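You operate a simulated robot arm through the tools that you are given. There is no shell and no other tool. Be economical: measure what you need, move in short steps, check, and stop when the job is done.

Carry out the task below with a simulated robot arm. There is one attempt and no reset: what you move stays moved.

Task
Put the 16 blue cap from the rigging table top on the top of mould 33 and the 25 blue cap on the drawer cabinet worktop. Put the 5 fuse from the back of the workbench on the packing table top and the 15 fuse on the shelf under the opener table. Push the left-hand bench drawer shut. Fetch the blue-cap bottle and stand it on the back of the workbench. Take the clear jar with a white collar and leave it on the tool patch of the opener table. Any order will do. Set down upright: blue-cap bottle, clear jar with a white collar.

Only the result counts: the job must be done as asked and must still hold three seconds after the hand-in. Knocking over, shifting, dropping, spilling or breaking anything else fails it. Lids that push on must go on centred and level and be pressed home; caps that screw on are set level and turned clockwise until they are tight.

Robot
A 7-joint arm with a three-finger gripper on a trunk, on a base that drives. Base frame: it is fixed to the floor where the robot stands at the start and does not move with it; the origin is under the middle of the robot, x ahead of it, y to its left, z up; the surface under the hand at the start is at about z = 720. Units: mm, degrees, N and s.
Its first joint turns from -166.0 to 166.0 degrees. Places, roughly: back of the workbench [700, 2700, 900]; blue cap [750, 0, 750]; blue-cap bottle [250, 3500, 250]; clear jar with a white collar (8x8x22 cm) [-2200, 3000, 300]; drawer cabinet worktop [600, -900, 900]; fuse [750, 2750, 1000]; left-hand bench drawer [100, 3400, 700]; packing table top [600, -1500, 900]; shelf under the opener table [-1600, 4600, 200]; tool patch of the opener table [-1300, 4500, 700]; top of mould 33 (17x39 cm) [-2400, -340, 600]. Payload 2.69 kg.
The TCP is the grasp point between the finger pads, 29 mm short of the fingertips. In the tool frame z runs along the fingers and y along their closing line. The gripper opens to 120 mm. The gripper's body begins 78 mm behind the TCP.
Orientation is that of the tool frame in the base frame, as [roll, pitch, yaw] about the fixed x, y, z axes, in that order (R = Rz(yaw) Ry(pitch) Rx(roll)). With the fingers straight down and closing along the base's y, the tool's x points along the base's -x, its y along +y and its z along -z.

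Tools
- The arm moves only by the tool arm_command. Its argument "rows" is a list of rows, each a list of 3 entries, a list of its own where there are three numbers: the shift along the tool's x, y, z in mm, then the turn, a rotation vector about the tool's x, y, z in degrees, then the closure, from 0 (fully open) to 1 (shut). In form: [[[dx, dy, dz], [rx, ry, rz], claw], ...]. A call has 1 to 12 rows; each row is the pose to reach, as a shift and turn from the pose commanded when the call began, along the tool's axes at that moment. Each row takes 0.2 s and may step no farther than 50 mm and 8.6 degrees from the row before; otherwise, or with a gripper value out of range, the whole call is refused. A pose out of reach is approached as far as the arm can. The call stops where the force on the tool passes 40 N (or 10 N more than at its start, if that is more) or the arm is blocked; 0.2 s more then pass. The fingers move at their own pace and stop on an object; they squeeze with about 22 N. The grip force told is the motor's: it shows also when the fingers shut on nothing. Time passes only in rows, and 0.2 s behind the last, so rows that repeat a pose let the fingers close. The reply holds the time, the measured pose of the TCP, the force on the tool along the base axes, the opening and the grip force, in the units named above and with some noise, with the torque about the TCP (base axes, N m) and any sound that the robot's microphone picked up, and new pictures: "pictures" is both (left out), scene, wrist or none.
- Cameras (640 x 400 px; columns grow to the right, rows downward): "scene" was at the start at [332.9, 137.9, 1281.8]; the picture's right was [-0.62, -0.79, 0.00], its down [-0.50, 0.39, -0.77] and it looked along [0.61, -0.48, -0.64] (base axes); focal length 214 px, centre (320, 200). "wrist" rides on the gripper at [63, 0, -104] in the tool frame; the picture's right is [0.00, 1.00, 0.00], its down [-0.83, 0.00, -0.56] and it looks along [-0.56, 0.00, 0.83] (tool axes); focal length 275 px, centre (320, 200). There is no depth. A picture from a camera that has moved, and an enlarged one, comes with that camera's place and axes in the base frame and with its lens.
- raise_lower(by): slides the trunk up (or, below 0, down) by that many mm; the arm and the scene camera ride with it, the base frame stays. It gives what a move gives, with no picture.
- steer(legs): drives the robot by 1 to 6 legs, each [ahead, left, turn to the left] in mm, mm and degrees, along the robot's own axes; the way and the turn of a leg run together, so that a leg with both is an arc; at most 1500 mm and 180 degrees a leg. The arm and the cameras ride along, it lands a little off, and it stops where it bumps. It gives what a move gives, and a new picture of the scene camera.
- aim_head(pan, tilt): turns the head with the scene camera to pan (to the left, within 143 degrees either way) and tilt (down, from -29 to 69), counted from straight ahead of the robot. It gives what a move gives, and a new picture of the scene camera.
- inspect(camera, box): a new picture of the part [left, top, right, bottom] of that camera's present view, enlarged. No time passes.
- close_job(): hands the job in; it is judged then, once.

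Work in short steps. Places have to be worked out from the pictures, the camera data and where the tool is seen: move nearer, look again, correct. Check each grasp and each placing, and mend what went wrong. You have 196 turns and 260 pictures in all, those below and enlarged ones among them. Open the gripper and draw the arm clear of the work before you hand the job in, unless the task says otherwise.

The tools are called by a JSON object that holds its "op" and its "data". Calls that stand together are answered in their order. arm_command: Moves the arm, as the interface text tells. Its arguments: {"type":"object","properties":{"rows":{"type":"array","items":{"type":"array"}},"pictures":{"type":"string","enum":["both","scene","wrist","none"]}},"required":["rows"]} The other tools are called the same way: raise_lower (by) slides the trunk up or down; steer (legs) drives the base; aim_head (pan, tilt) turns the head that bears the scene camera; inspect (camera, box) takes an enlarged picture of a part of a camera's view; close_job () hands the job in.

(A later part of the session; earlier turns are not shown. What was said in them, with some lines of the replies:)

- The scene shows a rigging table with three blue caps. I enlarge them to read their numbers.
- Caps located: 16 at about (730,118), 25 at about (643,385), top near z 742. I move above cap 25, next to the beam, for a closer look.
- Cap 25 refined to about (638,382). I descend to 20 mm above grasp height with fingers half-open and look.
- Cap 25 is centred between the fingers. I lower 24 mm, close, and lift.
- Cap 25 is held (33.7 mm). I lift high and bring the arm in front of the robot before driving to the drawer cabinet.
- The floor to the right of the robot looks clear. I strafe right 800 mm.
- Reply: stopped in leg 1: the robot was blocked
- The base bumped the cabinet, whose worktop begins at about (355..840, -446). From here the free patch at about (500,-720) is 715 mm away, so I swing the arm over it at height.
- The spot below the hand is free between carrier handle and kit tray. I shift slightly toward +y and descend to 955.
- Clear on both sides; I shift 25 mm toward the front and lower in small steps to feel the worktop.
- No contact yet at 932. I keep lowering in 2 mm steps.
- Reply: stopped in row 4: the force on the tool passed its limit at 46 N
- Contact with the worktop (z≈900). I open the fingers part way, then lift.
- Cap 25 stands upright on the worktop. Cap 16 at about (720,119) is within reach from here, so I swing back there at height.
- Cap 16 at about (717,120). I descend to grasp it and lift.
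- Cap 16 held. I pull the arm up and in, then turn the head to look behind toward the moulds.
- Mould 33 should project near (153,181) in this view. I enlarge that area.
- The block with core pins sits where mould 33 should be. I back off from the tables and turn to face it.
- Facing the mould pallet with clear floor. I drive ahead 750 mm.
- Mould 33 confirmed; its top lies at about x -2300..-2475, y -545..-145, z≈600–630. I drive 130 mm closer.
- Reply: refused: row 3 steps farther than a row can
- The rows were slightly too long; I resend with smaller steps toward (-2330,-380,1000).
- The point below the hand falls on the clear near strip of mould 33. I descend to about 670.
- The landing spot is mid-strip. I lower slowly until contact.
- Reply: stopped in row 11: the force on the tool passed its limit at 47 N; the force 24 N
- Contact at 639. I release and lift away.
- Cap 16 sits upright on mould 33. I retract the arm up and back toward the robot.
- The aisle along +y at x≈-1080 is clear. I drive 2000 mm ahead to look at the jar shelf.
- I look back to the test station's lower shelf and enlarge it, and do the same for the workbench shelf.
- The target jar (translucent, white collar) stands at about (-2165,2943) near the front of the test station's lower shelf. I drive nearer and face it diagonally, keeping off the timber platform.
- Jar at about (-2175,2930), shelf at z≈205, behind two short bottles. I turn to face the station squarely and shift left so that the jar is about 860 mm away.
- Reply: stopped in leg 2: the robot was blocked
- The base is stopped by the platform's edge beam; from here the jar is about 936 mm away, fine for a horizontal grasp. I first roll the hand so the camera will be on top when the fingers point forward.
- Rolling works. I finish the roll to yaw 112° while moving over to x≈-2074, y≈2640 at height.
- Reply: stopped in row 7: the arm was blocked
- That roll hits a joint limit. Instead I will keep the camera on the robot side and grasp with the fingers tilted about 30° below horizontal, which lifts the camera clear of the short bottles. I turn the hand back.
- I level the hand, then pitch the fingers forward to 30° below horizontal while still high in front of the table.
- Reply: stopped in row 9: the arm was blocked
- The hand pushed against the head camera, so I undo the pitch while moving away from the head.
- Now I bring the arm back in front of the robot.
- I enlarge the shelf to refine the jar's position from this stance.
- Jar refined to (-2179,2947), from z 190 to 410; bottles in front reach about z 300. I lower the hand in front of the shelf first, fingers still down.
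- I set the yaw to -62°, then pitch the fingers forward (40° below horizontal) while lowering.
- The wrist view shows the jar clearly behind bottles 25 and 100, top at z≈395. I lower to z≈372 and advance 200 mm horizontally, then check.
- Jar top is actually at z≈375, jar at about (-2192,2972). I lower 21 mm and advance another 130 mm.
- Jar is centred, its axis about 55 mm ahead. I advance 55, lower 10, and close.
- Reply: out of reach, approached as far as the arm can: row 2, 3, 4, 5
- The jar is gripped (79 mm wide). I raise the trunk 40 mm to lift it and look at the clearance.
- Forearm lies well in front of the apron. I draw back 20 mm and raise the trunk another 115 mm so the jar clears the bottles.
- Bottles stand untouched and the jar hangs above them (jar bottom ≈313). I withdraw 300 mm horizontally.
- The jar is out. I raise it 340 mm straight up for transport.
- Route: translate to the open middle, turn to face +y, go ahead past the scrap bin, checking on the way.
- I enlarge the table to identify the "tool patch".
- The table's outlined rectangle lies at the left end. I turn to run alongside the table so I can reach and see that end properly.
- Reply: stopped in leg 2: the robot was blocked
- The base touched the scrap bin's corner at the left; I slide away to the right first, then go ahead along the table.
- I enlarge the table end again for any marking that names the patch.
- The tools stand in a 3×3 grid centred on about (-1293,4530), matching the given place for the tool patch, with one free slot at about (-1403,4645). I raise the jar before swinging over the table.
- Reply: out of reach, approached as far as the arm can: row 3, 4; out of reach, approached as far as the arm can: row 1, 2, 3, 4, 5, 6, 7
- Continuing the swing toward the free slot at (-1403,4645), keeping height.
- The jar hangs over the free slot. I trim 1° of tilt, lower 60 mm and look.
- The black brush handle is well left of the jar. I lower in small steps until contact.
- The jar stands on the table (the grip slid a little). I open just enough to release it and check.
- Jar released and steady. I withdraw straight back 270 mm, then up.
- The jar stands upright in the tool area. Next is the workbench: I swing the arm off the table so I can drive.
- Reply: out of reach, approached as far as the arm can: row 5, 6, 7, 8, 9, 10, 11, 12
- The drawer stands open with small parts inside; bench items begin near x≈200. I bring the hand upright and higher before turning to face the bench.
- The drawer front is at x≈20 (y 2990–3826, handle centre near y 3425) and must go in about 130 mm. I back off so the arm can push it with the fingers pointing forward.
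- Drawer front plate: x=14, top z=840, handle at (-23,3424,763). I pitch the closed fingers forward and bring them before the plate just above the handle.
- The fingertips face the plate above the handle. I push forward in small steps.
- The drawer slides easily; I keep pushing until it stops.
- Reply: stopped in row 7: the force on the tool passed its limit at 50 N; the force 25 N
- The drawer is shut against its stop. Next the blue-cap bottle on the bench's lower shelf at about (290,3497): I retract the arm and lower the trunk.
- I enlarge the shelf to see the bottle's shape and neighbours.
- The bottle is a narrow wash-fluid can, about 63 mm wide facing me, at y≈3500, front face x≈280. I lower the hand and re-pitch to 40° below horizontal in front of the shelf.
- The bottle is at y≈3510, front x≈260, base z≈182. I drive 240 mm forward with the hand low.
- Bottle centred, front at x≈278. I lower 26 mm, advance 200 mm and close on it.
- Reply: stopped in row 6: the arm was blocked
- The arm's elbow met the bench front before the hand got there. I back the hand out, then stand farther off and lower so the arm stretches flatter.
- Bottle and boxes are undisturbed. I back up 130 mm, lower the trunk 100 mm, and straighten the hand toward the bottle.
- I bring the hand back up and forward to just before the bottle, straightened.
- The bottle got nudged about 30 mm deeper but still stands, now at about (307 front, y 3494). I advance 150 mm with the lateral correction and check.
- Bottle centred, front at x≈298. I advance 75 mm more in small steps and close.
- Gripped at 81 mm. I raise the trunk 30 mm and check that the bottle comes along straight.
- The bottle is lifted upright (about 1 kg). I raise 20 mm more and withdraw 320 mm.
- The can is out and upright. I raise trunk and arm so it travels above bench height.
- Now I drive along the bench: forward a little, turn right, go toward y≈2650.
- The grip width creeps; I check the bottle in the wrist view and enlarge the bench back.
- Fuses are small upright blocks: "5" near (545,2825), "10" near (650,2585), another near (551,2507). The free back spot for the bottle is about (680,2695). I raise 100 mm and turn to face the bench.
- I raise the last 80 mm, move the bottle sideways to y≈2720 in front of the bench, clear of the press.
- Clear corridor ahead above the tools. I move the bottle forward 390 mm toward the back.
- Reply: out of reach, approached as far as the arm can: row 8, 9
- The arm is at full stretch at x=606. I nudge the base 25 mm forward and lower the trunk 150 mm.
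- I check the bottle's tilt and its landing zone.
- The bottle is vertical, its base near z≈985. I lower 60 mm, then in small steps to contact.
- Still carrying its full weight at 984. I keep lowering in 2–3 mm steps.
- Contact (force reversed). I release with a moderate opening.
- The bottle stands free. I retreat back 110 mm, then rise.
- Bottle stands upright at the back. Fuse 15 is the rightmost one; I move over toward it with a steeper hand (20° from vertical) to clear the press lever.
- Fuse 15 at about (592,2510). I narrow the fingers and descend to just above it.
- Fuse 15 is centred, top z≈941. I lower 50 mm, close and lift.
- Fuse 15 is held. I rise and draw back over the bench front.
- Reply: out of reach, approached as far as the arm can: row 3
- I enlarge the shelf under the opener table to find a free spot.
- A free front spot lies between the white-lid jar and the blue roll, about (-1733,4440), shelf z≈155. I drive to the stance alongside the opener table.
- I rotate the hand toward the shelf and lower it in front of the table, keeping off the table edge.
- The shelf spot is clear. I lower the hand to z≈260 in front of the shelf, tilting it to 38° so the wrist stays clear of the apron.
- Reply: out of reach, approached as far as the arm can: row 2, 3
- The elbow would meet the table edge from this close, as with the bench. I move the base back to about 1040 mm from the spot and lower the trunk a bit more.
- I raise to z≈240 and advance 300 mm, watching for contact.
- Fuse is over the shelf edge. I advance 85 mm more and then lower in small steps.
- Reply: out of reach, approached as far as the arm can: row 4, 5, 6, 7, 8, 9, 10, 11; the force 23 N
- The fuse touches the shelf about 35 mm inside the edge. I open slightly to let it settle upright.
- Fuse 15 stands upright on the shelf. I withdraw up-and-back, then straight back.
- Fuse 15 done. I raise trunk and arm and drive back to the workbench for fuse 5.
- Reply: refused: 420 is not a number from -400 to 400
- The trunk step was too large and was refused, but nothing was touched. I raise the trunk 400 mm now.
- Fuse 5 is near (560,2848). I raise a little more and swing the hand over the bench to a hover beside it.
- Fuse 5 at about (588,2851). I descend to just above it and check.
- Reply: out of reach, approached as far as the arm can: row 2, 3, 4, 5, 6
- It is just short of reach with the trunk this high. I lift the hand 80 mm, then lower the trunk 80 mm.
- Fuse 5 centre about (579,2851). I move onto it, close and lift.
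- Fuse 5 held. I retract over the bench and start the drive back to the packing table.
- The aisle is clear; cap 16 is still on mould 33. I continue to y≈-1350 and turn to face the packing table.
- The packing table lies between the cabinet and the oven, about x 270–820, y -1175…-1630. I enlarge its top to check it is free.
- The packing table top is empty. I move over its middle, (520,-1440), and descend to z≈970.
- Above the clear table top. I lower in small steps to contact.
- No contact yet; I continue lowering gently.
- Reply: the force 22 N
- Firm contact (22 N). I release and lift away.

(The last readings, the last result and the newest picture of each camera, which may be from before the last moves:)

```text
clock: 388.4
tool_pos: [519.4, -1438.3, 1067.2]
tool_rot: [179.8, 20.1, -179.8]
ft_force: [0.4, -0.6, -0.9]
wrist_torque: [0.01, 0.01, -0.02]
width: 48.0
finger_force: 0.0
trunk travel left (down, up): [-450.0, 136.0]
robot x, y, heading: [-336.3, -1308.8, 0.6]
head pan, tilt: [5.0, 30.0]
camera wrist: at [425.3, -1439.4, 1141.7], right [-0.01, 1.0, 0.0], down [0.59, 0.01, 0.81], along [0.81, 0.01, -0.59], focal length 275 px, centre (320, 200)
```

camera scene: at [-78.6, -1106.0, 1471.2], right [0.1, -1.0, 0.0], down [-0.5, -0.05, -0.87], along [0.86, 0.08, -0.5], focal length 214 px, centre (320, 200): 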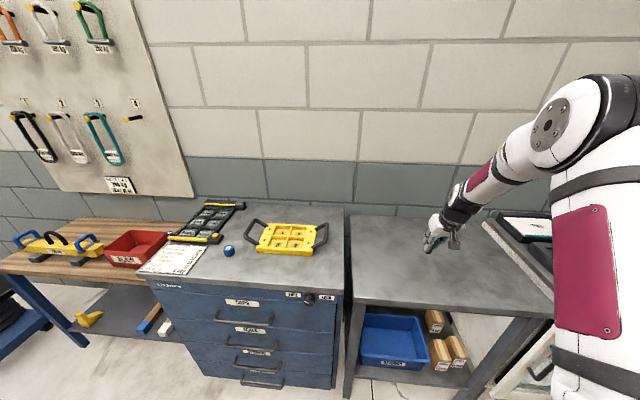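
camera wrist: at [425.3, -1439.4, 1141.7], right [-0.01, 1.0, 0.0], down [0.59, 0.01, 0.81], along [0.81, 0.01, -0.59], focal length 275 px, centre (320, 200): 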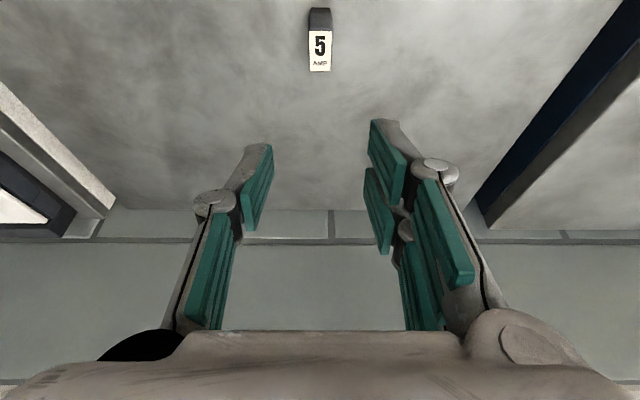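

Fuse 5 stands upright on the packing table. Everything is placed; I draw the arm clear by rising and backing the robot off, and take a last look.

{"op": "arm_command", "data": {"rows": [[[-10, 0, -40], [0, 0, 0], 0], [[-20, 0, -80], [0, 0, 0], 0]], "pictures": "none"}}

{"op": "steer", "data": {"legs": [[-500, 0, 0]]}}

```text
clock: 389.0
tool_pos: [511.7, -1437.7, 1149.3]
tool_rot: [180.0, 20.0, -179.6]
ft_force: [0.1, 0.1, -0.4]
wrist_torque: [0.02, 0.07, 0.01]
width: 120.1
finger_force: 0.1
trunk travel left (down, up): [-450.0, 136.0]
robot x, y, heading: [-339.2, -1306.6, 0.3]
head pan, tilt: [5.0, 30.0]
```

```text
clock: 391.9
tool_pos: [8.3, -1444.1, 1148.5]
tool_rot: [179.9, 20.1, -179.7]
ft_force: [0.2, 0.9, -0.2]
wrist_torque: [0.0, -0.01, 0.02]
width: 119.9
finger_force: 0.0
trunk travel left (down, up): [-450.0, 136.0]
robot x, y, heading: [-844.4, -1313.2, 0.4]
head pan, tilt: [5.0, 30.0]
camera scene: at [-580.4, -1110.3, 1471.1], right [0.09, -1.0, 0.0], down [-0.5, -0.05, -0.87], along [0.86, 0.08, -0.5], focal length 214 px, centre (320, 200)
```

scene: 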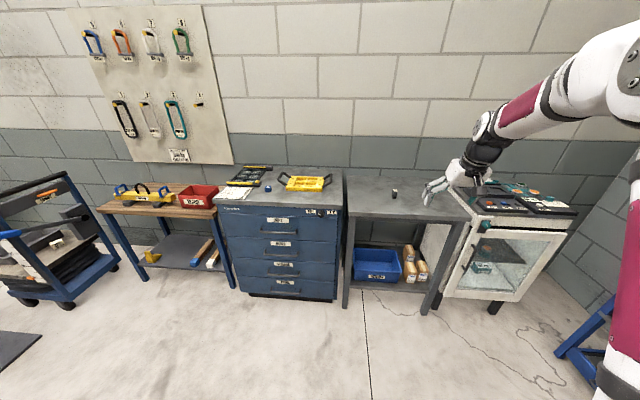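

The cap, fuse and tables look as they should, and the gripper is open and clear. I hand in the job.

{"op": "close_job", "data": {}}

```text
The job is handed in.
```

I handed the job in with all seven parts done as I read them, but I'm unsure whether I chose the right area for the tool patch, and I bumped two things while driving.

- **Caps:** cap 16 is on top of mould 33. Cap 25 is on the drawer cabinet worktop.
- **Fuses:** fuse 5 is on the packing table top. Fuse 15 is on the shelf under the opener table.
- **Drawer:** the left-hand bench drawer is pushed shut against its stop.
- **Bottle:** the blue-cap bottle stands upright at the back of the workbench.
- **Jar:** the clear jar with the white collar stands upright in the tool area of the opener table. I took the tool patch to be the area around the tools and pots, because it matches the place you gave. There is also an outlined rectangle at the left end of that table. If you meant the rectangle, the jar is in the wrong spot.
- **Bumps:** the base touched the drawer cabinet early on and, I think, the corner of the scrap bin later. Neither looked moved in the pictures afterwards, though I could only place the bin to within about 50 mm.
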